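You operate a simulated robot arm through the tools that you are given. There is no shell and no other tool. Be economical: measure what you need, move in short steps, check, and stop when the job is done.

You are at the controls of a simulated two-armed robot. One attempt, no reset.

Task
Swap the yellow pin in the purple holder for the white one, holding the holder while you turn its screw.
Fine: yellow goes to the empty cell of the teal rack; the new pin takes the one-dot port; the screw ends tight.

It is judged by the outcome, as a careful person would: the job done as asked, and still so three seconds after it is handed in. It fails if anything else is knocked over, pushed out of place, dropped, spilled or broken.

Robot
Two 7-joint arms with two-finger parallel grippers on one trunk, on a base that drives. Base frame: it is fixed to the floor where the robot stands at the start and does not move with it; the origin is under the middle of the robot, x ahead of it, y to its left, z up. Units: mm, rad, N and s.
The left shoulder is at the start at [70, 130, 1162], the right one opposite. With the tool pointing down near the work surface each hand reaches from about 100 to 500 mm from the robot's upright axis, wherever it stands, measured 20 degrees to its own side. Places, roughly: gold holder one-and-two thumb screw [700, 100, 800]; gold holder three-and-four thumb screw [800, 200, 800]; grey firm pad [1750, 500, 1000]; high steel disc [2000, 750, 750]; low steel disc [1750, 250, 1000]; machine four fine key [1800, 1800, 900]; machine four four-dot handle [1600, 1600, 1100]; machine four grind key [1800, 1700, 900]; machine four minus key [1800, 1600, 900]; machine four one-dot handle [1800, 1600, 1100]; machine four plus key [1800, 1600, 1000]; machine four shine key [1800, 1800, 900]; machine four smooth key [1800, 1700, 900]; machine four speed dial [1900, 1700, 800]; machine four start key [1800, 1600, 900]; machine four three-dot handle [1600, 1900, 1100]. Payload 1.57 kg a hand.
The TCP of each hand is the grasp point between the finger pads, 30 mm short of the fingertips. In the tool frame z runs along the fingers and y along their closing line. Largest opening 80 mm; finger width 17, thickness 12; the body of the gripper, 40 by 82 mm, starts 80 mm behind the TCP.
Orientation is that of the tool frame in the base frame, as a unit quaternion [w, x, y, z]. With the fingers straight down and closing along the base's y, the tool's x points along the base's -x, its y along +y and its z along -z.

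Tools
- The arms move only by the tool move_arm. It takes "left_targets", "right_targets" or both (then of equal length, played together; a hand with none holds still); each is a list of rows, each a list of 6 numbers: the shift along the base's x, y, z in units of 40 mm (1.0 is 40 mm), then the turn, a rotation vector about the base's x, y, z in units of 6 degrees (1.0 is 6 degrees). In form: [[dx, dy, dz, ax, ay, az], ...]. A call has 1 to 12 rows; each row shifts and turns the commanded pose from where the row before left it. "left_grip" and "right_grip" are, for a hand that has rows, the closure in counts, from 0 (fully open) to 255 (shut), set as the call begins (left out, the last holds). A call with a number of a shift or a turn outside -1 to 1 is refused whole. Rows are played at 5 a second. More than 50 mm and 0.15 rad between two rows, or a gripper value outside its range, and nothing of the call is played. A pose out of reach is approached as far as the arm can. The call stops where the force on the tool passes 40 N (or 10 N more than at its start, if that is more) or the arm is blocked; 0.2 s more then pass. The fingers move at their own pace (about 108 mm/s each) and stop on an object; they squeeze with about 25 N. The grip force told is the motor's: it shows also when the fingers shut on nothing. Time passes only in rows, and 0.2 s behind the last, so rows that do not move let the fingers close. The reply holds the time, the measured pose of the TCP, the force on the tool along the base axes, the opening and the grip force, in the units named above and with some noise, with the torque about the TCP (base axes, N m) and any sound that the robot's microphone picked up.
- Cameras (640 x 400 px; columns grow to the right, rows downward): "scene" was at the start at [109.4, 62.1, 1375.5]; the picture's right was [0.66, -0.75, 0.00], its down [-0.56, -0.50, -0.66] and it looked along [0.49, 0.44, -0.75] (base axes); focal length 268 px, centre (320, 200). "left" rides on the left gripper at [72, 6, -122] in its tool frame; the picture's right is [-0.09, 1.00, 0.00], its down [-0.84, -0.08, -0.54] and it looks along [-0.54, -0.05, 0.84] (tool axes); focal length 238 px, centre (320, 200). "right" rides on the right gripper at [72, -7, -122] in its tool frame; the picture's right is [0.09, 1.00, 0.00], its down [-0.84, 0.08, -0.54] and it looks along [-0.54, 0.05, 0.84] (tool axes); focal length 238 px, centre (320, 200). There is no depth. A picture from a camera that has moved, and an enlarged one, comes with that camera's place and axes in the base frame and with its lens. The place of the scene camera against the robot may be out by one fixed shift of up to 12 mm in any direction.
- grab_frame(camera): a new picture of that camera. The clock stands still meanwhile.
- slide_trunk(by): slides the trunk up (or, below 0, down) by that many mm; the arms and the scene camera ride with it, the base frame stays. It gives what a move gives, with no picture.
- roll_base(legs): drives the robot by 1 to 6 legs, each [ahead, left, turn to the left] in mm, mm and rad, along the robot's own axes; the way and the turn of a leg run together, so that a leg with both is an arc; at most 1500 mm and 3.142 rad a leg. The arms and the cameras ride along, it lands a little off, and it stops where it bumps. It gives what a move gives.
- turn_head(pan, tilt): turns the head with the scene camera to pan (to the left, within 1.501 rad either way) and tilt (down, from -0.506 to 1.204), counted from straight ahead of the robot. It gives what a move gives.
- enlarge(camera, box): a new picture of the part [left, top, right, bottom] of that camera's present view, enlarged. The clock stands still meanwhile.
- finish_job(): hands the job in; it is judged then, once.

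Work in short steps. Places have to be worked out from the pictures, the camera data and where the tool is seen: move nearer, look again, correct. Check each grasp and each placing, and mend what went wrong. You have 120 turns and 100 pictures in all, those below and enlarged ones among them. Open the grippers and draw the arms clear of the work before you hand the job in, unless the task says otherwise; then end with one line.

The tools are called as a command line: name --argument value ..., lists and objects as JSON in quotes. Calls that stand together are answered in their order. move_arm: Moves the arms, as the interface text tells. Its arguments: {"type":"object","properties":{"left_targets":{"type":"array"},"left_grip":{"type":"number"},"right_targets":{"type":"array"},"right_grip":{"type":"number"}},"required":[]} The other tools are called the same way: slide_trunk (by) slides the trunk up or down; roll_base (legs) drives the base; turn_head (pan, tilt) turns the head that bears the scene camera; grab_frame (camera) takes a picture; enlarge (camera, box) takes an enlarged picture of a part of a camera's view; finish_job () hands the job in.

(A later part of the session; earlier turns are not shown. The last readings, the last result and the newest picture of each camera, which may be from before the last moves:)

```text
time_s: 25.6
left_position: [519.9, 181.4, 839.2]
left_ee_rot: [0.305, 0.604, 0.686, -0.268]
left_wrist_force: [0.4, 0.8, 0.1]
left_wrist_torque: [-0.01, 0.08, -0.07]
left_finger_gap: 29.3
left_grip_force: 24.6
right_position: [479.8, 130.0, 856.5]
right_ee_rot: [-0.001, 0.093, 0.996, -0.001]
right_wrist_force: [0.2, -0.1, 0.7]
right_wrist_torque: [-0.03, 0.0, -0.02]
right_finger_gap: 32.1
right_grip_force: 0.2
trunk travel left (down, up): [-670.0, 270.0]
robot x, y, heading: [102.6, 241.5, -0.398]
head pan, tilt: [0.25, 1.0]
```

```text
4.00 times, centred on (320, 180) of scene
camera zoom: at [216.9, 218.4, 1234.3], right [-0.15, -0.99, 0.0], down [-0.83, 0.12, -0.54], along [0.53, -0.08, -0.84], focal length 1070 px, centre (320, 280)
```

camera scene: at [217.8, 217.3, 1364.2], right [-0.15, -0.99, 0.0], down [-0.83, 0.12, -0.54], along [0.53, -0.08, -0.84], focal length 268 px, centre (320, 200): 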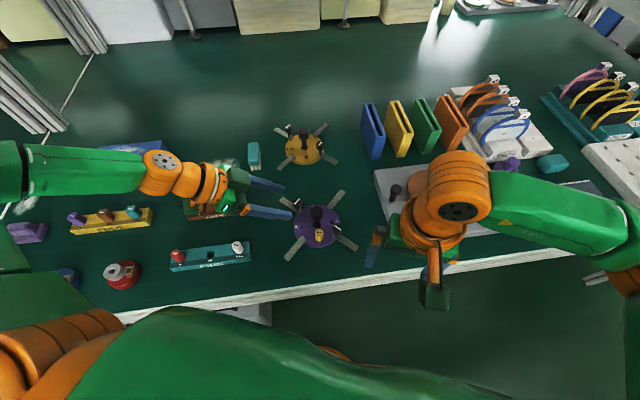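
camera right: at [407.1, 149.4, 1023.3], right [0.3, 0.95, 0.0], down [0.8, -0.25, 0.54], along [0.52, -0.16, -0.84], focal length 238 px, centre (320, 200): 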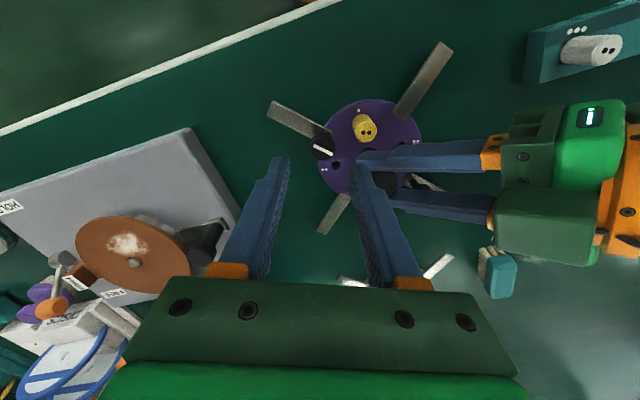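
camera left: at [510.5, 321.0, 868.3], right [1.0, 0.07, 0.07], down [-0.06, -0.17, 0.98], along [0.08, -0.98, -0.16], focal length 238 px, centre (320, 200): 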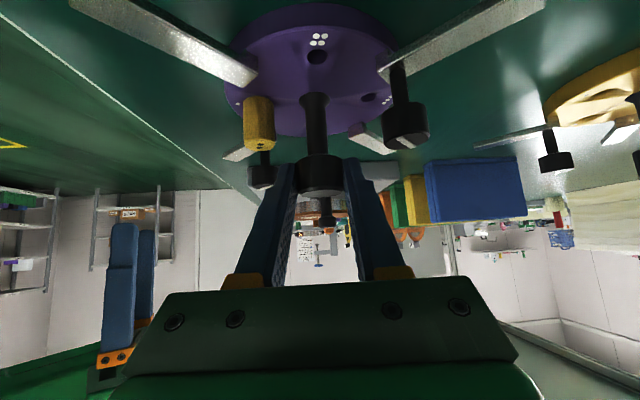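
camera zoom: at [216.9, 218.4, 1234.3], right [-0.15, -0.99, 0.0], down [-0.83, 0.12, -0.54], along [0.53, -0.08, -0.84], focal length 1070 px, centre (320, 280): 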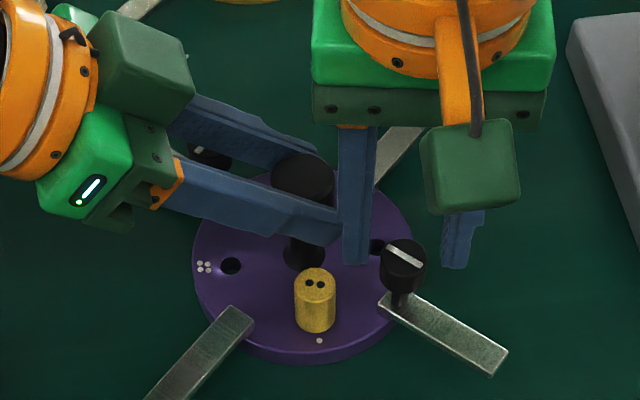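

The head is centred between the fingers (mark line at roughly 56° from x). I lower 20 mm and close on the screw.

move_arm --right_targets '[[0.03, 0, -0.3, 0, 0, 0], [0, 0, -0.25, 0, 0, 0], [0, 0, 0, 0, 0, 0]]'

move_arm --right_targets '[[0, 0, 0, 0, 0, 0], [0, 0, 0, 0, 0, 0], [0, 0, 0, 0, 0, 0]]' --right_grip 255

enlarge --camera "right" --box '[200, 80, 460, 240]'

```text
time_s: 26.4
left_position: [520.5, 182.2, 838.9]
left_ee_rot: [0.306, 0.603, 0.686, -0.268]
left_wrist_force: [0.2, 0.1, 1.3]
left_wrist_torque: [0.02, 0.01, -0.04]
left_finger_gap: 29.3
left_grip_force: 24.7
right_position: [481.6, 129.4, 834.4]
right_ee_rot: [0.0, 0.095, 0.995, 0.0]
right_wrist_force: [-0.7, 0.2, 0.1]
right_wrist_torque: [-0.01, 0.02, -0.01]
right_finger_gap: 32.1
right_grip_force: 0.0
trunk travel left (down, up): [-670.0, 270.0]
robot x, y, heading: [100.4, 237.5, -0.399]
head pan, tilt: [0.25, 1.0]
```

```text
time_s: 27.2
left_position: [520.0, 183.0, 839.1]
left_ee_rot: [0.305, 0.603, 0.686, -0.268]
left_wrist_force: [-3.1, -5.7, 2.1]
left_wrist_torque: [-0.17, 0.09, 0.07]
left_finger_gap: 29.2
left_grip_force: 24.9
right_position: [480.8, 129.4, 835.6]
right_ee_rot: [0.001, 0.094, 0.996, 0.001]
right_wrist_force: [2.9, 4.9, -0.5]
right_wrist_torque: [0.09, -0.01, 0.01]
right_finger_gap: 20.7
right_grip_force: 25.4
trunk travel left (down, up): [-670.0, 270.0]
robot x, y, heading: [101.7, 239.3, -0.4]
head pan, tilt: [0.25, 1.0]
```

```text
2.46 times, centred on (330, 160) of right
camera zoom: at [408.8, 135.3, 957.1], right [0.1, 1.0, 0.0], down [0.84, -0.08, 0.54], along [0.54, -0.05, -0.84], focal length 587 px, centre (295, 298)
```

zoom: 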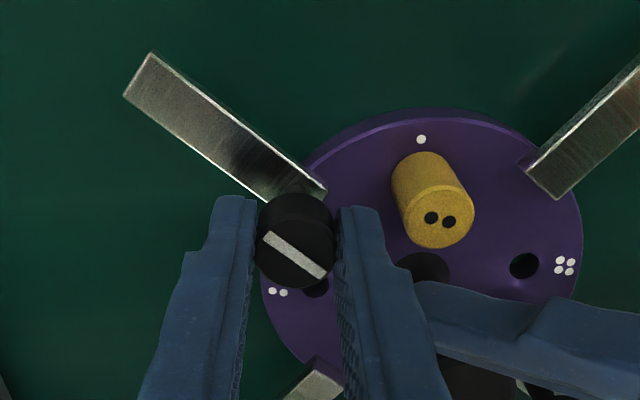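

The screw is gripped (20.7 mm). I turn counter-clockwise 18° in small rows and check torque and sound.

move_arm --right_targets '[[0, 0, 0, 0, 0, 1], [0, 0, 0, 0, 0, 1], [0, 0, 0, 0, 0, 1]]'

enlarge --camera "right" --box '[200, 80, 460, 240]'

```text
time_s: 28.1
left_position: [521.2, 182.0, 838.5]
left_ee_rot: [0.304, 0.604, 0.686, -0.268]
left_wrist_force: [-3.7, -4.4, 0.6]
left_wrist_torque: [-0.05, 0.16, -0.03]
left_finger_gap: 29.3
left_grip_force: 25.1
right_position: [480.9, 129.0, 834.0]
right_ee_rot: [0.0, -0.063, 0.998, 0.001]
right_wrist_force: [4.2, 5.2, 4.8]
right_wrist_torque: [0.1, -0.06, 0.0]
right_finger_gap: 20.7
right_grip_force: 24.7
trunk travel left (down, up): [-670.0, 270.0]
robot x, y, heading: [103.5, 238.9, -0.397]
head pan, tilt: [0.25, 1.0]
```

```text
2.46 times, centred on (330, 160) of right
camera zoom: at [410.2, 112.4, 957.0], right [-0.22, 0.98, 0.0], down [0.82, 0.18, 0.54], along [0.53, 0.12, -0.84], focal length 587 px, centre (295, 298)
```

zoom: 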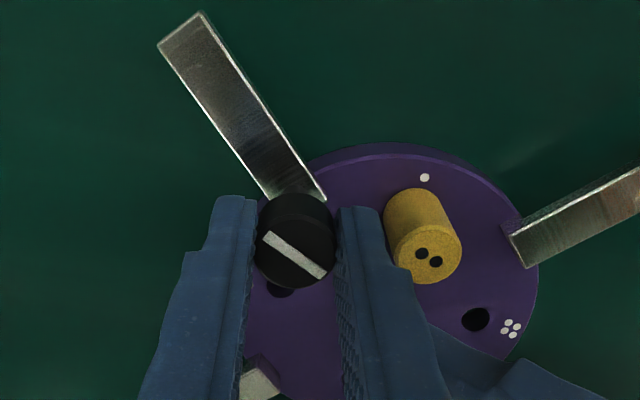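

The screw turns with the hand; I continue 72° counter-clockwise.

move_arm --right_targets '[[0, 0, 0, 0, 0, 1], [0, 0, 0, 0, 0, 1], [0, 0, 0, 0, 0, 1], [0, 0, 0, 0, 0, 1], [0, 0, 0, 0, 0, 1], [0, 0, 0, 0, 0, 1], [0, 0, 0, 0, 0, 1], [0, 0, 0, 0, 0, 1], [0, 0, 0, 0, 0, 1], [0, 0, 0, 0, 0, 1], [0, 0, 0, 0, 0, 1], [0, 0, 0, 0, 0, 1]]'

enlarge --camera "right" --box '[200, 80, 460, 240]'

enlarge --camera "scene" --box '[240, 130, 400, 230]'

```text
time_s: 30.6
left_position: [520.6, 183.1, 839.7]
left_ee_rot: [0.305, 0.603, 0.687, -0.267]
left_wrist_force: [-12.4, -7.3, 4.4]
left_wrist_torque: [-0.3, 0.27, -0.29]
left_finger_gap: 29.4
left_grip_force: 24.8
right_position: [482.0, 129.3, 835.6]
right_ee_rot: [0.0, -0.271, 0.963, 0.0]
right_wrist_force: [12.2, 8.0, -3.1]
right_wrist_torque: [0.05, -0.05, 0.0]
right_finger_gap: 20.7
right_grip_force: 25.3
right hand out of reach, approached as far as the arm can: row 5, 6, 7, 8, 9, 10, 11, 12
trunk travel left (down, up): [-670.0, 270.0]
robot x, y, heading: [102.6, 237.3, -0.404]
head pan, tilt: [0.25, 1.0]
```

```text
2.46 times, centred on (330, 160) of right
camera zoom: at [422.1, 85.1, 957.3], right [-0.6, 0.8, 0.0], down [0.68, 0.5, 0.54], along [0.44, 0.32, -0.84], focal length 587 px, centre (295, 298)
```

zoom: 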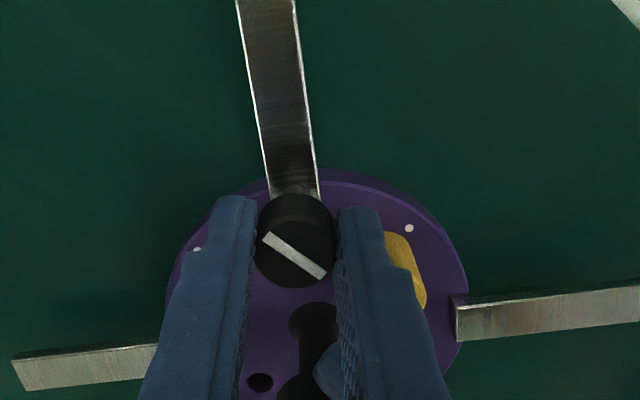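

```text
4.00 times, centred on (320, 180) of scene
camera zoom: at [216.8, 218.1, 1234.3], right [-0.15, -0.99, 0.0], down [-0.83, 0.12, -0.54], along [0.53, -0.08, -0.84], focal length 1070 px, centre (320, 280)
```

zoom: 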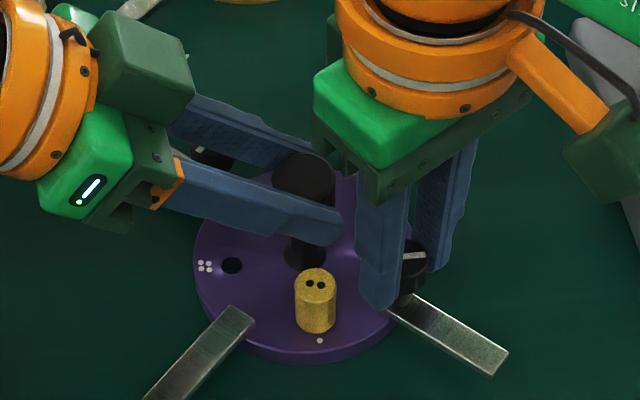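

The wrist's counter-clockwise limit came after 42° in total; the screw followed. I open to 29 mm and turn the hand back clockwise for a second, longer stroke.

move_arm --right_targets '[[0, 0, 0, 0, 0, 0], [0, 0, 0, 0, 0, 0], [0, 0, 0, 0, 0, -1], [0, 0, 0, 0, 0, -1], [0, 0, 0, 0, 0, -1], [0, 0, 0, 0, 0, -1], [0, 0, 0, 0, 0, -1], [0, 0, 0, 0, 0, -1], [0, 0, 0, 0, 0, -1], [0, 0, 0, 0, 0, -1], [0, 0, 0, 0, 0, 0]]' --right_grip 163

enlarge --camera "right" --box '[200, 80, 460, 240]'

```text
time_s: 33.0
left_position: [521.0, 183.2, 840.3]
left_ee_rot: [0.305, 0.604, 0.686, -0.267]
left_wrist_force: [1.6, 0.7, 2.4]
left_wrist_torque: [-0.07, 0.01, 0.03]
left_finger_gap: 29.4
left_grip_force: 24.9
right_position: [481.5, 129.2, 835.3]
right_ee_rot: [0.0, 0.147, 0.989, 0.0]
right_wrist_force: [-0.1, 0.0, -0.3]
right_wrist_torque: [0.0, 0.01, 0.0]
right_finger_gap: 29.0
right_grip_force: 0.1
trunk travel left (down, up): [-670.0, 270.0]
robot x, y, heading: [104.0, 234.4, -0.399]
head pan, tilt: [0.25, 1.0]
```

```text
2.46 times, centred on (330, 160) of right
camera zoom: at [409.8, 143.2, 956.8], right [0.2, 0.98, 0.0], down [0.82, -0.17, 0.54], along [0.53, -0.11, -0.84], focal length 587 px, centre (295, 298)
```

zoom: 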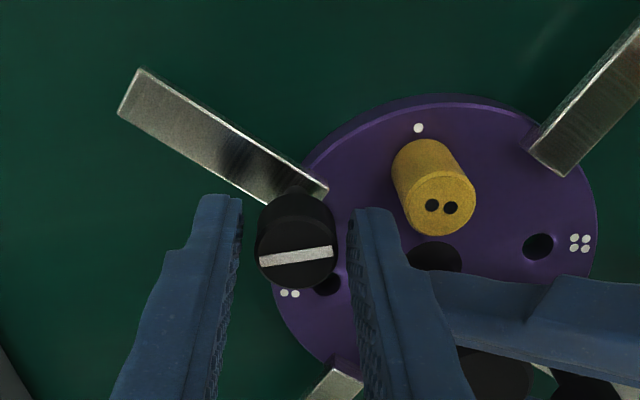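

The mark has turned by ~42°. I go a further 30° clockwise with the open hand, then close.

move_arm --right_targets '[[0, 0, 0, 0, 0, -1], [0, 0, 0, 0, 0, -1], [0, 0, 0, 0, 0, -1], [0, 0, 0, 0, 0, -1], [0, 0, 0, 0, 0, -1], [0, 0, 0, 0, 0, 0]]'

enlarge --camera "scene" --box '[240, 110, 400, 210]'

move_arm --right_targets '[[0, 0, 0, 0, 0, 0], [0, 0, 0, 0, 0, 0], [0, 0, 0, 0, 0, 0]]' --right_grip 255

```text
time_s: 34.5
left_position: [520.7, 182.8, 839.4]
left_ee_rot: [0.306, 0.604, 0.686, -0.268]
left_wrist_force: [2.3, 0.3, 4.0]
left_wrist_torque: [-0.04, 0.03, -0.01]
left_finger_gap: 29.4
left_grip_force: 25.1
right_position: [481.9, 129.7, 834.9]
right_ee_rot: [0.0, 0.397, 0.918, 0.0]
right_wrist_force: [-0.5, -0.6, 0.5]
right_wrist_torque: [0.0, 0.03, 0.01]
right_finger_gap: 29.0
right_grip_force: 0.0
trunk travel left (down, up): [-670.0, 270.0]
robot x, y, heading: [104.4, 237.4, -0.396]
head pan, tilt: [0.25, 1.0]
```

```text
4.00 times, centred on (320, 160) of scene
camera zoom: at [217.1, 218.3, 1234.3], right [-0.15, -0.99, 0.0], down [-0.83, 0.12, -0.54], along [0.53, -0.08, -0.84], focal length 1070 px, centre (320, 360)
```

zoom: 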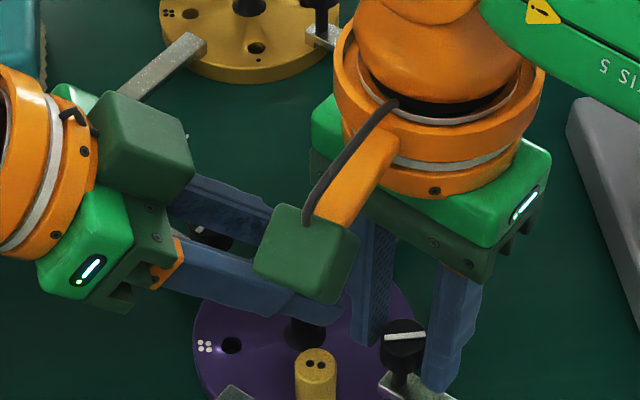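

```text
time_s: 35.2
left_position: [521.9, 183.4, 839.5]
left_ee_rot: [0.305, 0.604, 0.686, -0.268]
left_wrist_force: [-0.6, -2.0, 3.8]
left_wrist_torque: [-0.05, 0.05, -0.08]
left_finger_gap: 29.4
left_grip_force: 25.4
right_position: [481.2, 129.0, 834.1]
right_ee_rot: [0.0, 0.396, 0.918, 0.0]
right_wrist_force: [3.6, 3.1, -0.9]
right_wrist_torque: [0.04, -0.07, 0.06]
right_finger_gap: 21.1
right_grip_force: 24.5
trunk travel left (down, up): [-670.0, 270.0]
robot x, y, heading: [100.8, 237.4, -0.401]
head pan, tilt: [0.25, 1.0]
```

Gripped again; I turn 72° counter-clockwise.

move_arm --right_targets '[[0, 0, 0, 0, 0, 1], [0, 0, 0, 0, 0, 1], [0, 0, 0, 0, 0, 1], [0, 0, 0, 0, 0, 1], [0, 0, 0, 0, 0, 1], [0, 0, 0, 0, 0, 1], [0, 0, 0, 0, 0, 1], [0, 0, 0, 0, 0, 1], [0, 0, 0, 0, 0, 1], [0, 0, 0, 0, 0, 1], [0, 0, 0, 0, 0, 1], [0, 0, 0, 0, 0, 1]]'

enlarge --camera "right" --box '[200, 80, 460, 240]'

```text
time_s: 37.9
left_position: [521.1, 183.4, 839.4]
left_ee_rot: [0.305, 0.604, 0.687, -0.267]
left_wrist_force: [-1.1, 10.5, -1.3]
left_wrist_torque: [0.21, 0.09, -0.13]
left_finger_gap: 29.5
left_grip_force: 24.8
right_position: [481.0, 127.4, 833.6]
right_ee_rot: [0.0, -0.219, 0.976, -0.001]
right_wrist_force: [-0.9, -10.0, 2.8]
right_wrist_torque: [-0.16, 0.0, -0.35]
right_finger_gap: 21.1
right_grip_force: 24.6
trunk travel left (down, up): [-670.0, 270.0]
robot x, y, heading: [102.0, 241.2, -0.398]
head pan, tilt: [0.25, 1.0]
```

```text
2.46 times, centred on (330, 160) of right
camera zoom: at [418.1, 91.3, 956.6], right [-0.51, 0.86, 0.0], down [0.72, 0.43, 0.54], along [0.47, 0.27, -0.84], focal length 587 px, centre (295, 298)
```

zoom: 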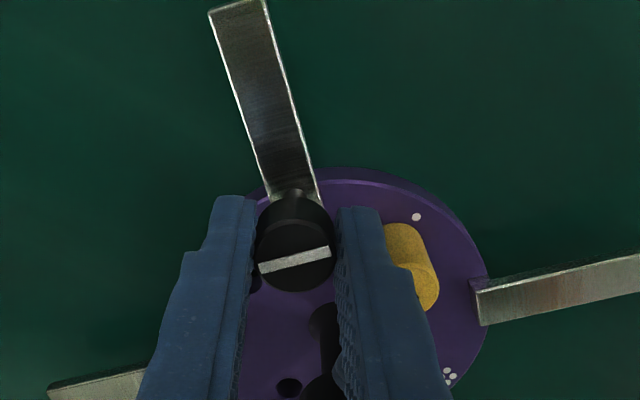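

The mark shows the screw advanced about 45° more and then the grip slipped, with −0.35 Nm: it is at its loose stop, about 90° from tight. I release the screw, lift the right hand, then open the left and back it away along its fingers.

move_arm --right_targets '[[0, 0, 0, 0, 0, 0], [0, 0, 0, 0, 0, 0], [0, 0, 0.6, 0, 0, 0], [0, 0, 0.8, 0, 0, 0], [0, 0, 0.8, 0, 0, 0]]' --right_grip 153

move_arm --left_targets '[[0, 0, 0, 0, 0, 0], [0, 0, 0, 0, 0, 0], [-0.04, 0.6, 0.55, 0, 0, 0], [-0.06, 0.7, 0.65, 0, 0, 0], [-0.04, 0.6, 0.6, 0, 0, 0]]' --left_grip 80

enlarge --camera "right" --box '[200, 60, 460, 220]'

enlarge --camera "scene" --box '[240, 130, 400, 230]'

```text
time_s: 39.0
left_position: [521.1, 181.9, 838.8]
left_ee_rot: [0.306, 0.603, 0.686, -0.268]
left_wrist_force: [-0.4, 0.5, 0.0]
left_wrist_torque: [0.18, 0.06, -0.03]
left_finger_gap: 29.3
left_grip_force: 25.1
right_position: [482.9, 130.5, 922.0]
right_ee_rot: [0.0, -0.218, 0.976, 0.002]
right_wrist_force: [0.1, 0.9, -0.2]
right_wrist_torque: [-0.01, -0.03, -0.04]
right_finger_gap: 32.0
right_grip_force: 0.0
trunk travel left (down, up): [-670.0, 270.0]
robot x, y, heading: [101.6, 238.2, -0.401]
head pan, tilt: [0.25, 1.0]
```

```text
time_s: 40.2
left_position: [516.3, 260.3, 911.0]
left_ee_rot: [0.305, 0.604, 0.686, -0.268]
left_wrist_force: [0.2, 0.4, 0.0]
left_wrist_torque: [-0.01, -0.02, 0.0]
left_finger_gap: 55.1
left_grip_force: 0.1
right_position: [481.5, 130.1, 921.1]
right_ee_rot: [0.001, -0.217, 0.976, -0.001]
right_wrist_force: [-0.2, 0.1, -0.4]
right_wrist_torque: [-0.02, 0.02, -0.01]
right_finger_gap: 31.9
right_grip_force: 0.0
trunk travel left (down, up): [-670.0, 270.0]
robot x, y, heading: [105.6, 236.9, -0.395]
head pan, tilt: [0.25, 1.0]
```

```text
2.46 times, centred on (330, 140) of right
camera zoom: at [419.3, 92.6, 1043.6], right [-0.51, 0.86, 0.0], down [0.72, 0.43, 0.54], along [0.47, 0.28, -0.84], focal length 587 px, centre (295, 348)
```

zoom: 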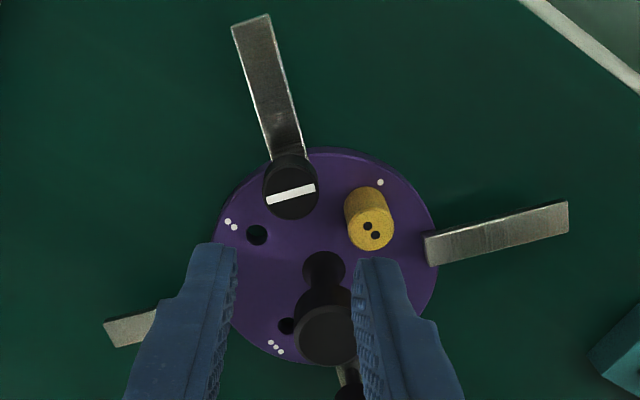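

```text
4.00 times, centred on (320, 180) of scene
camera zoom: at [216.4, 218.8, 1234.4], right [-0.15, -0.99, 0.0], down [-0.83, 0.12, -0.54], along [0.53, -0.08, -0.84], focal length 1070 px, centre (320, 280)
```

zoom: 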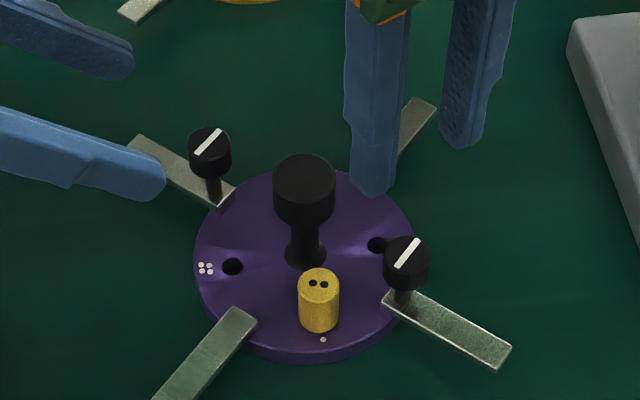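

Screw mark turned a full 90° — loose. Yellow's top is at ≈(484.4,168.6,806). I move the right hand above it, turned 6° to clear screw and knob, gap 30.

move_arm --right_targets '[[0.06, 0.95, 0, 0, 0, 0.9], [0, 0, -0.8, 0, 0, 0], [0, 0, -0.8, 0, 0, 0], [0, 0, 0, 0, 0, 0]]' --right_grip 159

enlarge --camera "right" --box '[200, 80, 460, 240]'

enlarge --camera "scene" --box '[240, 130, 400, 230]'

```text
time_s: 41.2
left_position: [515.1, 258.5, 911.3]
left_ee_rot: [0.305, 0.604, 0.686, -0.268]
left_wrist_force: [-0.2, 0.0, 0.4]
left_wrist_torque: [0.0, -0.01, -0.01]
left_finger_gap: 55.0
left_grip_force: 0.1
right_position: [473.0, 169.7, 854.9]
right_ee_rot: [0.0, -0.264, 0.965, 0.0]
right_wrist_force: [-0.1, 0.2, -0.1]
right_wrist_torque: [0.03, 0.01, 0.01]
right_finger_gap: 30.3
right_grip_force: 0.1
right hand out of reach, approached as far as the arm can: row 1
trunk travel left (down, up): [-670.0, 270.0]
robot x, y, heading: [99.0, 235.1, -0.398]
head pan, tilt: [0.25, 1.0]
```

```text
2.46 times, centred on (330, 160) of right
camera zoom: at [415.2, 126.3, 977.9], right [-0.59, 0.81, 0.0], down [0.68, 0.49, 0.54], along [0.44, 0.32, -0.84], focal length 587 px, centre (295, 298)
```

zoom: 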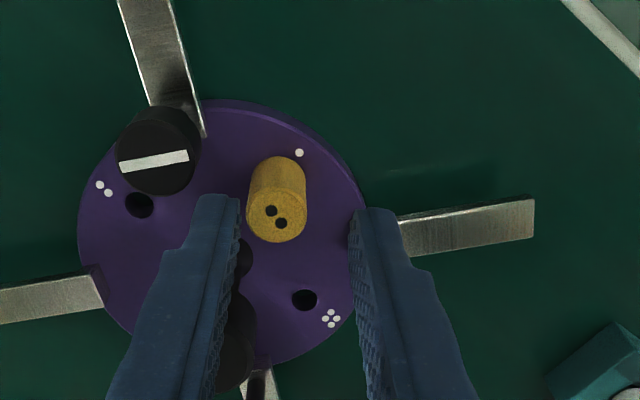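

```text
4.00 times, centred on (320, 180) of scene
camera zoom: at [216.6, 218.6, 1234.4], right [-0.15, -0.99, 0.0], down [-0.83, 0.12, -0.54], along [0.53, -0.08, -0.84], focal length 1070 px, centre (320, 280)
```

zoom: 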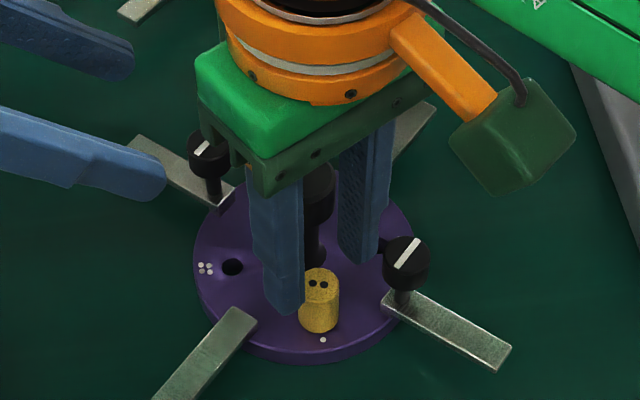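

The reach runs out with the hand turned that way. A closing line of about 50° also gives ~4 mm clearance to screw and knob, so I lift, turn 71° clockwise and re-centre over yellow; the left hand backs off further.

move_arm --right_targets '[[0, 0, 1, 0, 0, 0], [0, 0, 0, 0, 0, -1], [0, 0, 0, 0, 0, -1], [0, 0, 0, 0, 0, -1], [0, 0, 0, 0, 0, -1], [0, 0, 0, 0, 0, -1], [0, 0, 0, 0, 0, -1], [0, 0, 0, 0, 0, -1], [0.1, 0, 0, 0, 0, -1], [0.1, 0, 0, 0, 0, -1], [0.09, 0, 0, 0, 0, -1], [0, 0, 0, 0, 0, -1]]' --left_targets '[[0, 0.6, 0.5, 0, 0, 0], [0, 0.6, 0.5, 0, 0, 0], [0, 0, 0, 0, 0, 0], [0, 0, 0, 0, 0, 0], [0, 0, 0, 0, 0, 0], [0, 0, 0, 0, 0, 0], [0, 0, 0, 0, 0, 0], [0, 0, 0, 0, 0, 0], [0, 0, 0, 0, 0, 0], [0, 0, 0, 0, 0, 0], [0, 0, 0, 0, 0, 0], [0, 0, 0, 0, 0, 0]]' --right_grip 166

enlarge --camera "right" --box '[200, 60, 460, 220]'

```text
time_s: 43.9
left_position: [516.2, 307.1, 951.2]
left_ee_rot: [0.305, 0.603, 0.686, -0.267]
left_wrist_force: [-0.2, 0.5, 0.9]
left_wrist_torque: [0.02, 0.0, -0.03]
left_finger_gap: 55.1
left_grip_force: 0.1
right_position: [484.2, 167.5, 896.7]
right_ee_rot: [0.0, 0.305, 0.952, 0.002]
right_wrist_force: [0.3, 0.9, 0.2]
right_wrist_torque: [-0.02, 0.0, 0.01]
right_finger_gap: 28.1
right_grip_force: 0.1
trunk travel left (down, up): [-670.0, 270.0]
robot x, y, heading: [101.0, 235.4, -0.397]
head pan, tilt: [0.25, 1.0]
```

```text
2.46 times, centred on (330, 140) of right
camera zoom: at [421.2, 203.4, 1018.4], right [0.5, 0.86, 0.0], down [0.73, -0.42, 0.54], along [0.47, -0.27, -0.84], focal length 587 px, centre (295, 348)
```

zoom: 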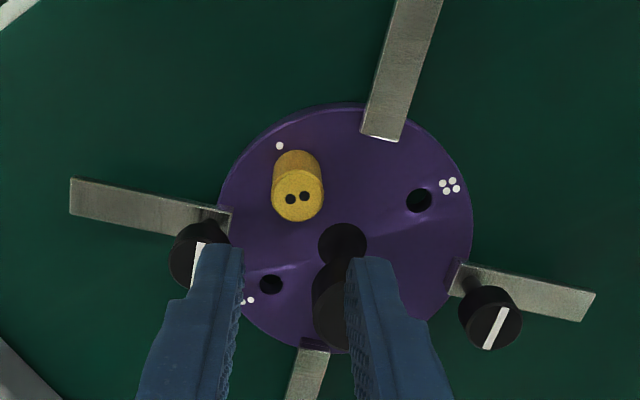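

Yellow at ≈(483.5,169.2). I lower to z≈850 and check the finger clearances.

move_arm --right_targets '[[-0.02, 0.04, -0.6, 0, 0, -0.6], [0, 0, -0.55, 0, 0, 0], [0, 0, 0, 0, 0, 0]]'

enlarge --camera "right" --box '[220, 90, 420, 215]'

enlarge --camera "scene" --box '[260, 140, 380, 220]'

```text
time_s: 44.6
left_position: [516.0, 305.9, 951.8]
left_ee_rot: [0.305, 0.604, 0.686, -0.268]
left_wrist_force: [-0.4, 0.4, -0.4]
left_wrist_torque: [-0.01, 0.0, -0.02]
left_finger_gap: 54.7
left_grip_force: 0.0
right_position: [484.8, 169.1, 849.2]
right_ee_rot: [0.0, 0.334, 0.943, -0.001]
right_wrist_force: [-0.3, 0.0, 0.2]
right_wrist_torque: [0.02, 0.01, 0.0]
right_finger_gap: 27.9
right_grip_force: 0.0
trunk travel left (down, up): [-670.0, 270.0]
robot x, y, heading: [99.7, 239.7, -0.396]
head pan, tilt: [0.25, 1.0]
```

```text
3.20 times, centred on (320, 152) of right
camera zoom: at [423.6, 208.7, 971.2], right [0.55, 0.83, 0.0], down [0.7, -0.47, 0.54], along [0.45, -0.3, -0.84], focal length 763 px, centre (320, 352)
```

zoom: 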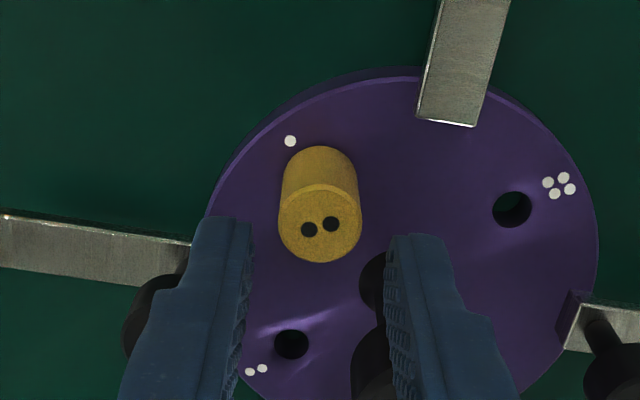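

```text
5.00 times, centred on (320, 180) of scene
camera zoom: at [216.7, 218.3, 1234.3], right [-0.15, -0.99, 0.0], down [-0.83, 0.12, -0.54], along [0.53, -0.08, -0.84], focal length 1338 px, centre (320, 300)
```

zoom: 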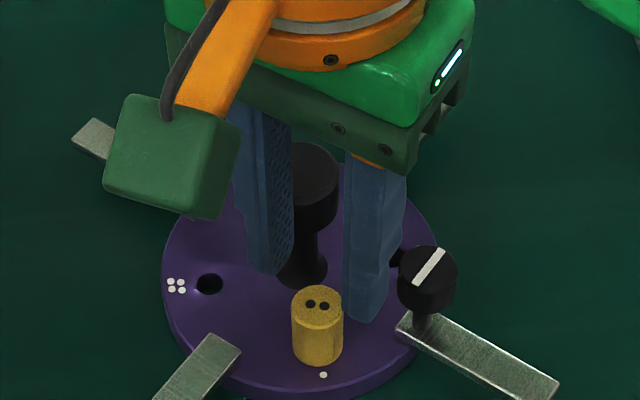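

Centred. I lower 39 mm onto the pin and close.

move_arm --right_targets '[[0, 0, -0.5, 0, 0, 0], [0, 0, -0.48, 0, 0, 0], [0, 0, 0, 0, 0, 0]]'

move_arm --right_targets '[[0, 0, 0, 0, 0, 0], [0, 0, 0, 0, 0, 0], [0, 0, 0, 0, 0, 0]]' --right_grip 255

enlarge --camera "scene" --box '[260, 140, 380, 220]'

```text
time_s: 45.5
left_position: [516.7, 307.8, 952.5]
left_ee_rot: [0.305, 0.603, 0.687, -0.268]
left_wrist_force: [0.7, -1.1, -1.0]
left_wrist_torque: [-0.05, 0.03, 0.01]
left_finger_gap: 54.7
left_grip_force: 0.1
right_position: [482.8, 169.1, 811.6]
right_ee_rot: [0.001, 0.333, 0.943, 0.001]
right_wrist_force: [0.3, -0.1, 0.2]
right_wrist_torque: [0.0, 0.02, -0.04]
right_finger_gap: 27.9
right_grip_force: 0.0
trunk travel left (down, up): [-670.0, 270.0]
robot x, y, heading: [102.7, 237.0, -0.402]
head pan, tilt: [0.25, 1.0]
```

```text
time_s: 46.2
left_position: [515.3, 306.4, 950.2]
left_ee_rot: [0.304, 0.605, 0.686, -0.268]
left_wrist_force: [-0.3, -0.2, 0.7]
left_wrist_torque: [-0.03, -0.03, -0.01]
left_finger_gap: 54.7
left_grip_force: 0.0
right_position: [484.9, 169.6, 811.6]
right_ee_rot: [0.001, 0.334, 0.943, 0.001]
right_wrist_force: [0.1, 0.2, 0.7]
right_wrist_torque: [0.0, -0.01, 0.03]
right_finger_gap: 18.2
right_grip_force: 25.2
trunk travel left (down, up): [-670.0, 270.0]
robot x, y, heading: [100.4, 236.3, -0.394]
head pan, tilt: [0.25, 1.0]
```

```text
5.00 times, centred on (320, 180) of scene
camera zoom: at [217.0, 218.1, 1234.3], right [-0.15, -0.99, 0.0], down [-0.83, 0.12, -0.54], along [0.53, -0.08, -0.84], focal length 1338 px, centre (320, 300)
```

zoom: 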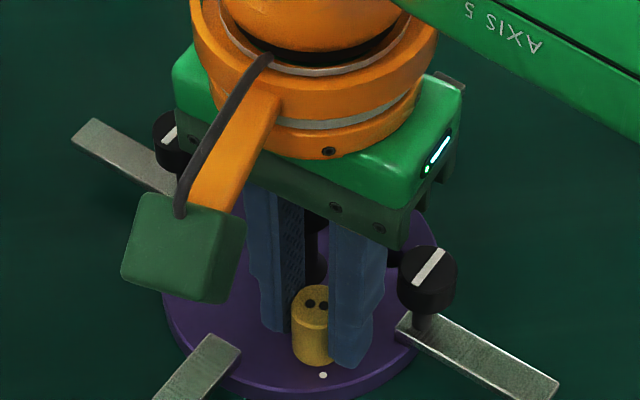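

Gripped (18.2 mm, no side force; so the port is at ≈(484.5,169.4)). I pull straight up in small steps.

move_arm --right_targets '[[0, 0, 0.15, 0, 0, 0], [0, 0, 0.25, 0, 0, 0], [0, 0, 0.4, 0, 0, 0], [0, 0, 0.5, 0, 0, 0]]'

enlarge --camera "scene" --box '[260, 130, 400, 220]'

```text
time_s: 47.2
left_position: [516.1, 307.6, 950.5]
left_ee_rot: [0.305, 0.603, 0.687, -0.267]
left_wrist_force: [0.3, 0.8, -0.8]
left_wrist_torque: [0.02, -0.01, -0.03]
left_finger_gap: 54.8
left_grip_force: 0.2
right_position: [484.0, 170.0, 864.1]
right_ee_rot: [0.001, 0.333, 0.943, 0.0]
right_wrist_force: [-0.5, 0.4, -1.2]
right_wrist_torque: [0.02, 0.02, -0.01]
right_finger_gap: 18.1
right_grip_force: 25.1
trunk travel left (down, up): [-670.0, 270.0]
robot x, y, heading: [102.5, 237.1, -0.398]
head pan, tilt: [0.25, 1.0]
```

```text
4.44 times, centred on (330, 175) of scene
camera zoom: at [216.6, 218.4, 1234.3], right [-0.15, -0.99, 0.0], down [-0.83, 0.12, -0.54], along [0.53, -0.08, -0.84], focal length 1190 px, centre (276, 311)
```

zoom: 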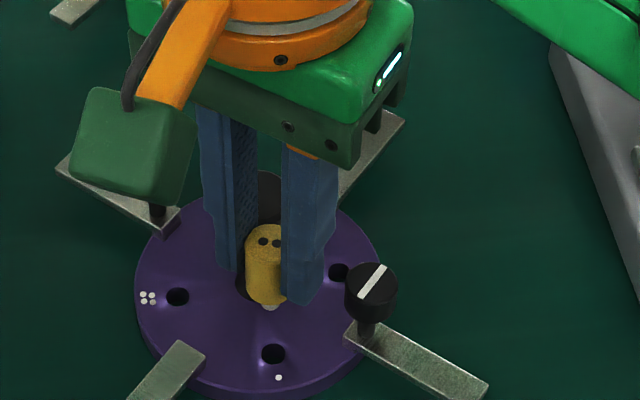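

Yellow is out. I lift more, then drive the robot 220 mm along +y (heading unchanged) so the rack comes before the right hand.

move_arm --right_targets '[[0, 0, 0.9, 0, 0, 0], [0, 0, 0.9, 0, 0, 0]]'

roll_base --legs '[[-86, 203, 0]]'

grab_frame --camera "right"

grab_frame --camera "scene"

```text
time_s: 47.9
left_position: [514.9, 307.7, 951.1]
left_ee_rot: [0.305, 0.604, 0.686, -0.267]
left_wrist_force: [0.3, -0.8, -0.1]
left_wrist_torque: [0.02, 0.05, 0.02]
left_finger_gap: 54.9
left_grip_force: 0.0
right_position: [475.9, 163.9, 933.5]
right_ee_rot: [0.0, 0.334, 0.943, 0.001]
right_wrist_force: [-0.5, -0.8, 0.6]
right_wrist_torque: [0.01, -0.01, 0.02]
right_finger_gap: 18.3
right_grip_force: 25.0
right hand out of reach, approached as far as the arm can: row 2
trunk travel left (down, up): [-670.0, 270.0]
robot x, y, heading: [100.4, 236.8, -0.396]
head pan, tilt: [0.25, 1.0]
```

```text
time_s: 49.5
left_position: [515.3, 523.5, 951.9]
left_ee_rot: [0.303, 0.605, 0.685, -0.268]
left_wrist_force: [-0.6, 0.6, 0.3]
left_wrist_torque: [0.0, 0.01, 0.0]
left_finger_gap: 54.9
left_grip_force: 0.0
right_position: [475.4, 380.7, 933.4]
right_ee_rot: [-0.001, 0.335, 0.942, 0.001]
right_wrist_force: [0.4, 0.2, -0.4]
right_wrist_torque: [0.02, -0.01, -0.01]
right_finger_gap: 18.3
right_grip_force: 24.6
trunk travel left (down, up): [-670.0, 270.0]
robot x, y, heading: [103.1, 456.3, -0.398]
head pan, tilt: [0.25, 1.0]
```

```text
46 pictures are left
camera right: at [414.7, 419.9, 1056.1], right [0.56, 0.83, 0.0], down [0.7, -0.47, 0.54], along [0.45, -0.3, -0.84], focal length 238 px, centre (320, 200)
```

right: 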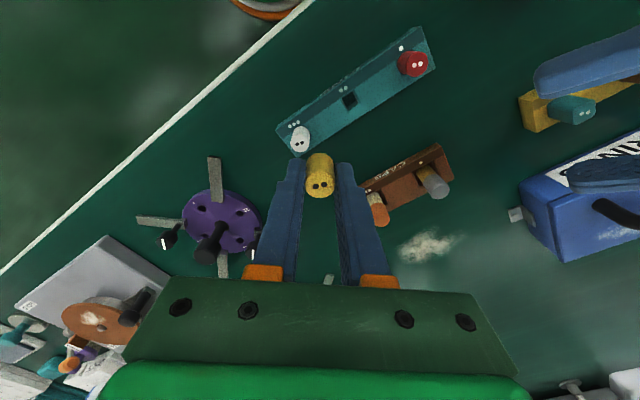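

```text
45 pictures are left
camera scene: at [215.7, 434.8, 1234.3], right [-0.15, -0.99, 0.0], down [-0.83, 0.13, -0.54], along [0.53, -0.08, -0.84], focal length 268 px, centre (320, 200)
```

scene: 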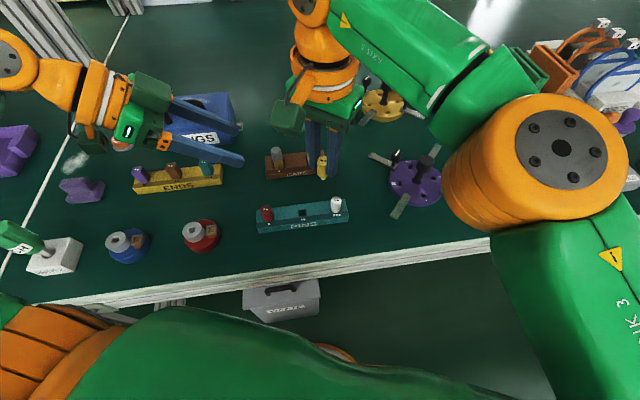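

Rack and yellow are in view. I enlarge the rack to see the empty cell well.

enlarge --camera "right" --box '[270, 20, 440, 160]'

enlarge --camera "scene" --box '[240, 140, 370, 240]'

```text
2.86 times, centred on (355, 90) of right
camera zoom: at [414.7, 419.9, 1056.1], right [0.56, 0.83, 0.0], down [0.7, -0.47, 0.54], along [0.45, -0.3, -0.84], focal length 681 px, centre (220, 514)
```

zoom: 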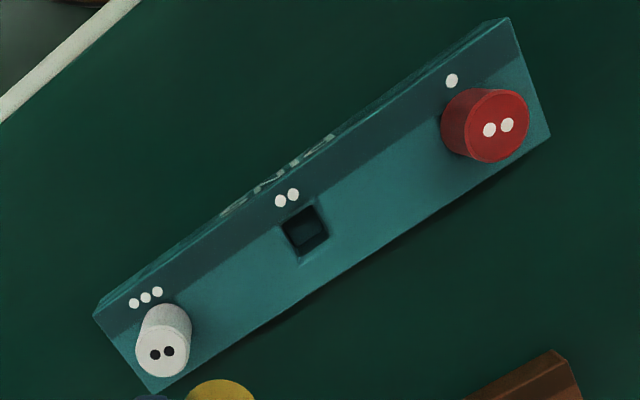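

```text
4.00 times, centred on (305, 190) of scene
camera zoom: at [215.7, 434.8, 1234.3], right [-0.15, -0.99, 0.0], down [-0.83, 0.13, -0.54], along [0.53, -0.08, -0.84], focal length 1070 px, centre (380, 240)
```

zoom: 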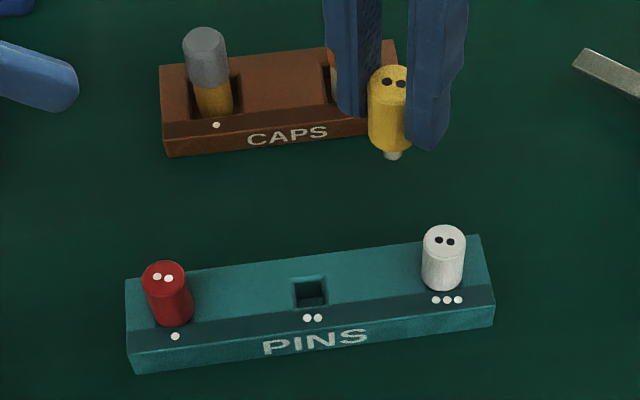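

The pins' bodies stand on the rack top (z≈763); the empty hole is at ≈(476.5,420). I move yellow above it and lower to TCP 875 to look.

move_arm --right_targets '[[0.03, 0.98, 0, 0, 0, 0], [0, 0, -0.7, 0, 0, 0], [0, 0, -0.7, 0, 0, 0], [0, 0, 0, 0, 0, 0]]'

enlarge --camera "right" --box '[220, 40, 420, 200]'

enlarge --camera "scene" --box '[240, 150, 370, 240]'

```text
time_s: 50.5
left_position: [515.6, 523.7, 951.6]
left_ee_rot: [0.305, 0.605, 0.685, -0.268]
left_wrist_force: [0.0, -0.2, 0.9]
left_wrist_torque: [-0.01, -0.02, -0.02]
left_finger_gap: 54.9
left_grip_force: 0.1
right_position: [469.8, 394.2, 872.9]
right_ee_rot: [0.0, 0.335, 0.942, 0.0]
right_wrist_force: [0.6, -0.7, -0.1]
right_wrist_torque: [-0.01, -0.02, -0.01]
right_finger_gap: 18.1
right_grip_force: 24.7
right hand out of reach, approached as far as the arm can: row 1
trunk travel left (down, up): [-670.0, 270.0]
robot x, y, heading: [100.3, 456.2, -0.402]
head pan, tilt: [0.25, 1.0]
```

```text
2.50 times, centred on (320, 120) of right
camera zoom: at [410.0, 433.9, 996.0], right [0.56, 0.83, 0.0], down [0.7, -0.47, 0.54], along [0.45, -0.3, -0.84], focal length 596 px, centre (320, 400)
```

zoom: 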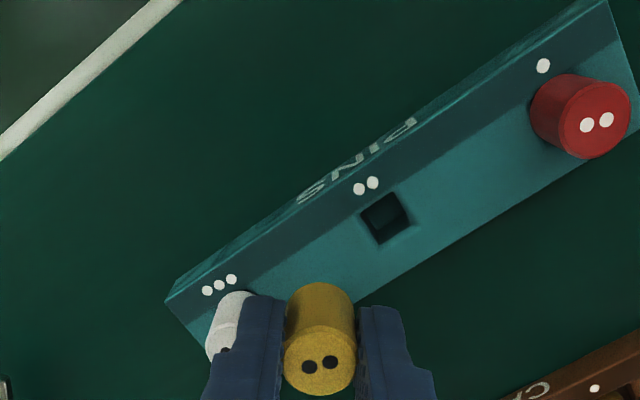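

```text
4.44 times, centred on (305, 195) of scene
camera zoom: at [215.5, 435.8, 1234.3], right [-0.15, -0.99, 0.0], down [-0.83, 0.13, -0.54], along [0.53, -0.08, -0.84], focal length 1190 px, centre (387, 222)
```

zoom: 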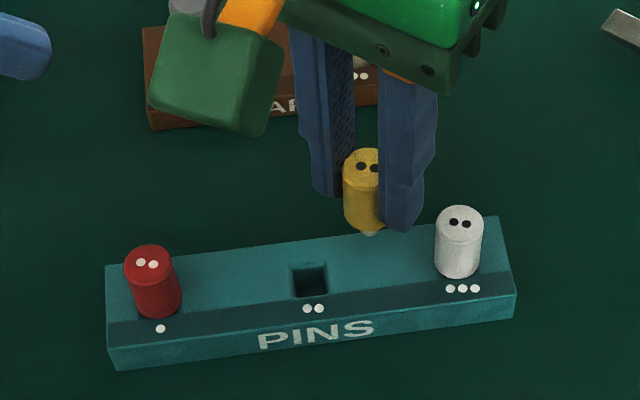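

Out of reach again by ~25 mm. I raise a little and drive another 45 mm along +y.

move_arm --right_targets '[[0, 0, 0.7, 0, 0, 0]]'

roll_base --legs '[[-18, 41, 0]]'

```text
time_s: 50.9
left_position: [514.3, 524.3, 951.0]
left_ee_rot: [0.304, 0.605, 0.685, -0.269]
left_wrist_force: [0.0, 0.1, 0.9]
left_wrist_torque: [0.0, 0.0, 0.0]
left_finger_gap: 54.7
left_grip_force: 0.0
right_position: [469.0, 394.0, 902.3]
right_ee_rot: [0.001, 0.335, 0.942, 0.001]
right_wrist_force: [-0.2, -0.3, -1.3]
right_wrist_torque: [0.0, 0.01, 0.01]
right_finger_gap: 18.1
right_grip_force: 24.9
trunk travel left (down, up): [-670.0, 270.0]
robot x, y, heading: [96.2, 459.3, -0.399]
head pan, tilt: [0.25, 1.0]
```

```text
time_s: 51.8
left_position: [513.6, 566.1, 952.2]
left_ee_rot: [0.303, 0.605, 0.686, -0.267]
left_wrist_force: [0.8, -0.1, 0.5]
left_wrist_torque: [0.0, 0.02, -0.01]
left_finger_gap: 54.9
left_grip_force: 0.1
right_position: [468.5, 436.4, 902.9]
right_ee_rot: [0.0, 0.336, 0.942, 0.002]
right_wrist_force: [-0.1, 0.0, 0.1]
right_wrist_torque: [0.0, 0.01, -0.01]
right_finger_gap: 18.1
right_grip_force: 25.7
trunk travel left (down, up): [-670.0, 270.0]
robot x, y, heading: [96.9, 498.9, -0.396]
head pan, tilt: [0.25, 1.0]
```

I move to (478,419.5) and lower to TCP 850 to compare shank and hole.

move_arm --right_targets '[[0.24, -0.42, 0, 0, 0, 0], [0, 0, -0.7, 0, 0, 0], [0, 0, -0.6, 0, 0, 0], [0, 0, 0, 0, 0, 0]]'

enlarge --camera "right" --box '[240, 100, 400, 200]'

enlarge --camera "scene" --box '[270, 150, 400, 240]'

```text
time_s: 52.8
left_position: [514.7, 567.6, 951.4]
left_ee_rot: [0.304, 0.605, 0.686, -0.268]
left_wrist_force: [0.1, -0.3, 0.7]
left_wrist_torque: [0.0, 0.0, 0.01]
left_finger_gap: 54.9
left_grip_force: 0.0
right_position: [479.4, 420.8, 849.5]
right_ee_rot: [0.0, 0.335, 0.942, 0.0]
right_wrist_force: [0.9, 0.5, -0.3]
right_wrist_torque: [0.03, 0.03, -0.02]
right_finger_gap: 18.3
right_grip_force: 25.0
trunk travel left (down, up): [-670.0, 270.0]
robot x, y, heading: [96.7, 500.2, -0.396]
head pan, tilt: [0.25, 1.0]
```

```text
4.00 times, centred on (320, 150) of right
camera zoom: at [417.6, 460.3, 971.5], right [0.56, 0.83, 0.0], down [0.7, -0.47, 0.54], along [0.45, -0.3, -0.84], focal length 953 px, centre (320, 400)
```

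zoom: 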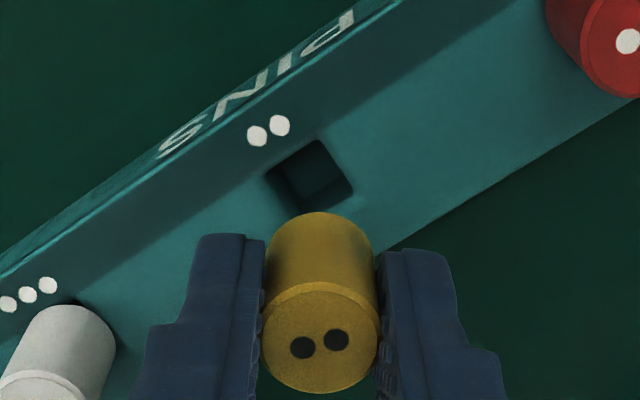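

```text
4.44 times, centred on (335, 195) of scene
camera zoom: at [214.3, 479.3, 1234.3], right [-0.15, -0.99, 0.0], down [-0.83, 0.13, -0.54], along [0.53, -0.08, -0.84], focal length 1190 px, centre (253, 222)
```

zoom: 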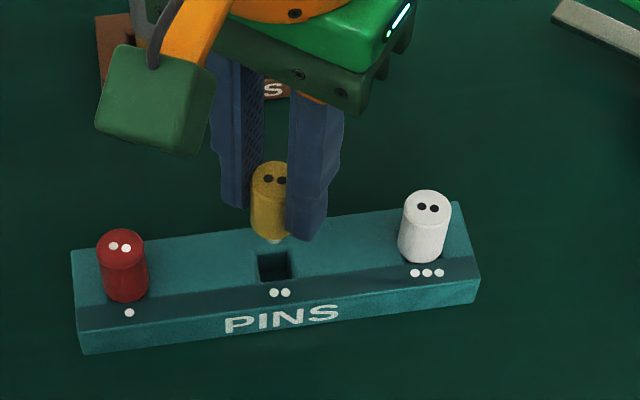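

Hole centre is ≈(+1.2,−3) mm from the pin axis, well inside its 14 mm width after correction. I shift and lower gently to seat.

move_arm --right_targets '[[0.03, -0.075, 0, 0, 0, 0], [0, 0, -0.4, 0, 0, 0], [0, 0, -0.3, 0, 0, 0], [0, 0, 0, 0, 0, 0]]'

enlarge --camera "scene" --box '[270, 150, 400, 240]'

```text
time_s: 53.8
left_position: [513.6, 567.0, 950.9]
left_ee_rot: [0.305, 0.605, 0.686, -0.267]
left_wrist_force: [-0.9, 0.2, -0.1]
left_wrist_torque: [-0.01, 0.0, -0.03]
left_finger_gap: 54.7
left_grip_force: 0.1
right_position: [479.2, 417.2, 821.7]
right_ee_rot: [0.0, 0.336, 0.942, 0.0]
right_wrist_force: [0.6, 0.7, -0.8]
right_wrist_torque: [0.03, 0.01, 0.02]
right_finger_gap: 18.2
right_grip_force: 25.2
trunk travel left (down, up): [-670.0, 270.0]
robot x, y, heading: [99.2, 497.1, -0.395]
head pan, tilt: [0.25, 1.0]
```

```text
4.44 times, centred on (335, 195) of scene
camera zoom: at [214.5, 479.6, 1234.3], right [-0.15, -0.99, 0.0], down [-0.83, 0.13, -0.54], along [0.53, -0.08, -0.84], focal length 1190 px, centre (253, 222)
```

zoom: 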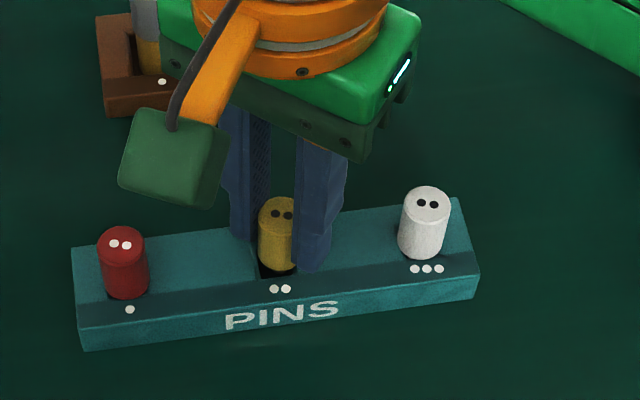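

No contact yet and the shank is entering the hole. I lower in small steps watching the force.

move_arm --right_targets '[[0, 0, -0.1, 0, 0, 0], [0, 0, -0.1, 0, 0, 0], [0, 0, 0, 0, 0, 0]]'

move_arm --right_targets '[[0, 0, -0.05, 0, 0, 0], [0, 0, -0.03, 0, 0, 0], [0, 0, 0, 0, 0, 0]]'

enlarge --camera "scene" --box '[270, 150, 400, 240]'

```text
time_s: 54.6
left_position: [511.0, 567.6, 953.6]
left_ee_rot: [0.306, 0.605, 0.685, -0.268]
left_wrist_force: [0.1, 0.8, -0.1]
left_wrist_torque: [-0.02, -0.05, 0.0]
left_finger_gap: 54.9
left_grip_force: 0.0
right_position: [477.9, 419.4, 814.8]
right_ee_rot: [0.002, 0.335, 0.942, 0.0]
right_wrist_force: [4.1, -1.4, 24.9]
right_wrist_torque: [-0.1, -0.21, 0.03]
right_finger_gap: 18.5
right_grip_force: 24.3
trunk travel left (down, up): [-670.0, 270.0]
robot x, y, heading: [97.2, 501.4, -0.395]
head pan, tilt: [0.25, 1.0]
```

```text
time_s: 55.4
left_position: [510.7, 568.6, 952.4]
left_ee_rot: [0.307, 0.605, 0.684, -0.268]
left_wrist_force: [0.3, -0.2, -0.2]
left_wrist_torque: [0.04, -0.02, 0.01]
left_finger_gap: 54.9
left_grip_force: 0.1
right_position: [476.1, 418.6, 812.2]
right_ee_rot: [0.002, 0.334, 0.943, 0.0]
right_wrist_force: [1.7, 1.1, 23.7]
right_wrist_torque: [-0.01, -0.09, 0.03]
right_finger_gap: 18.4
right_grip_force: 25.4
trunk travel left (down, up): [-670.0, 270.0]
robot x, y, heading: [96.6, 497.8, -0.395]
head pan, tilt: [0.25, 1.0]
```

```text
4.44 times, centred on (335, 195) of scene
camera zoom: at [210.0, 481.1, 1234.9], right [-0.15, -0.99, 0.0], down [-0.83, 0.13, -0.54], along [0.54, -0.08, -0.84], focal length 1190 px, centre (253, 222)
```

zoom: 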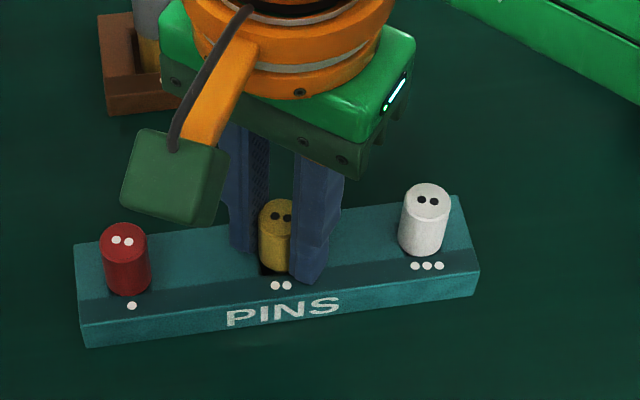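

Contact at about TCP 812 with ~24 N. I check with the right camera whether the pin slid in the fingers and how it sits.

move_arm --right_targets '[[0, 0, 0.06, 0, 0, 0], [0, 0, 0, 0, 0, 0]]'

enlarge --camera "right" --box '[240, 100, 400, 200]'

```text
time_s: 56.0
left_position: [513.5, 568.7, 952.0]
left_ee_rot: [0.305, 0.605, 0.685, -0.268]
left_wrist_force: [0.3, 1.5, 0.2]
left_wrist_torque: [-0.02, 0.01, 0.02]
left_finger_gap: 54.6
left_grip_force: 0.2
right_position: [478.7, 419.1, 812.8]
right_ee_rot: [0.0, 0.335, 0.942, 0.0]
right_wrist_force: [-1.5, 0.6, 2.7]
right_wrist_torque: [0.04, 0.11, 0.01]
right_finger_gap: 18.3
right_grip_force: 24.4
trunk travel left (down, up): [-670.0, 270.0]
robot x, y, heading: [94.5, 500.7, -0.401]
head pan, tilt: [0.25, 1.0]
```

```text
4.00 times, centred on (320, 150) of right
camera zoom: at [417.6, 458.3, 935.2], right [0.56, 0.83, 0.0], down [0.7, -0.47, 0.54], along [0.45, -0.3, -0.84], focal length 953 px, centre (320, 400)
```

zoom: 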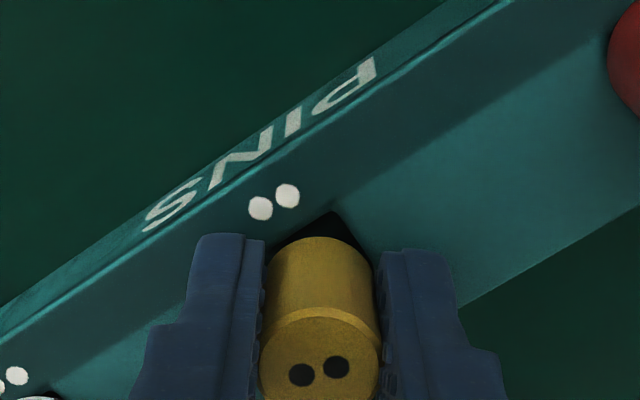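

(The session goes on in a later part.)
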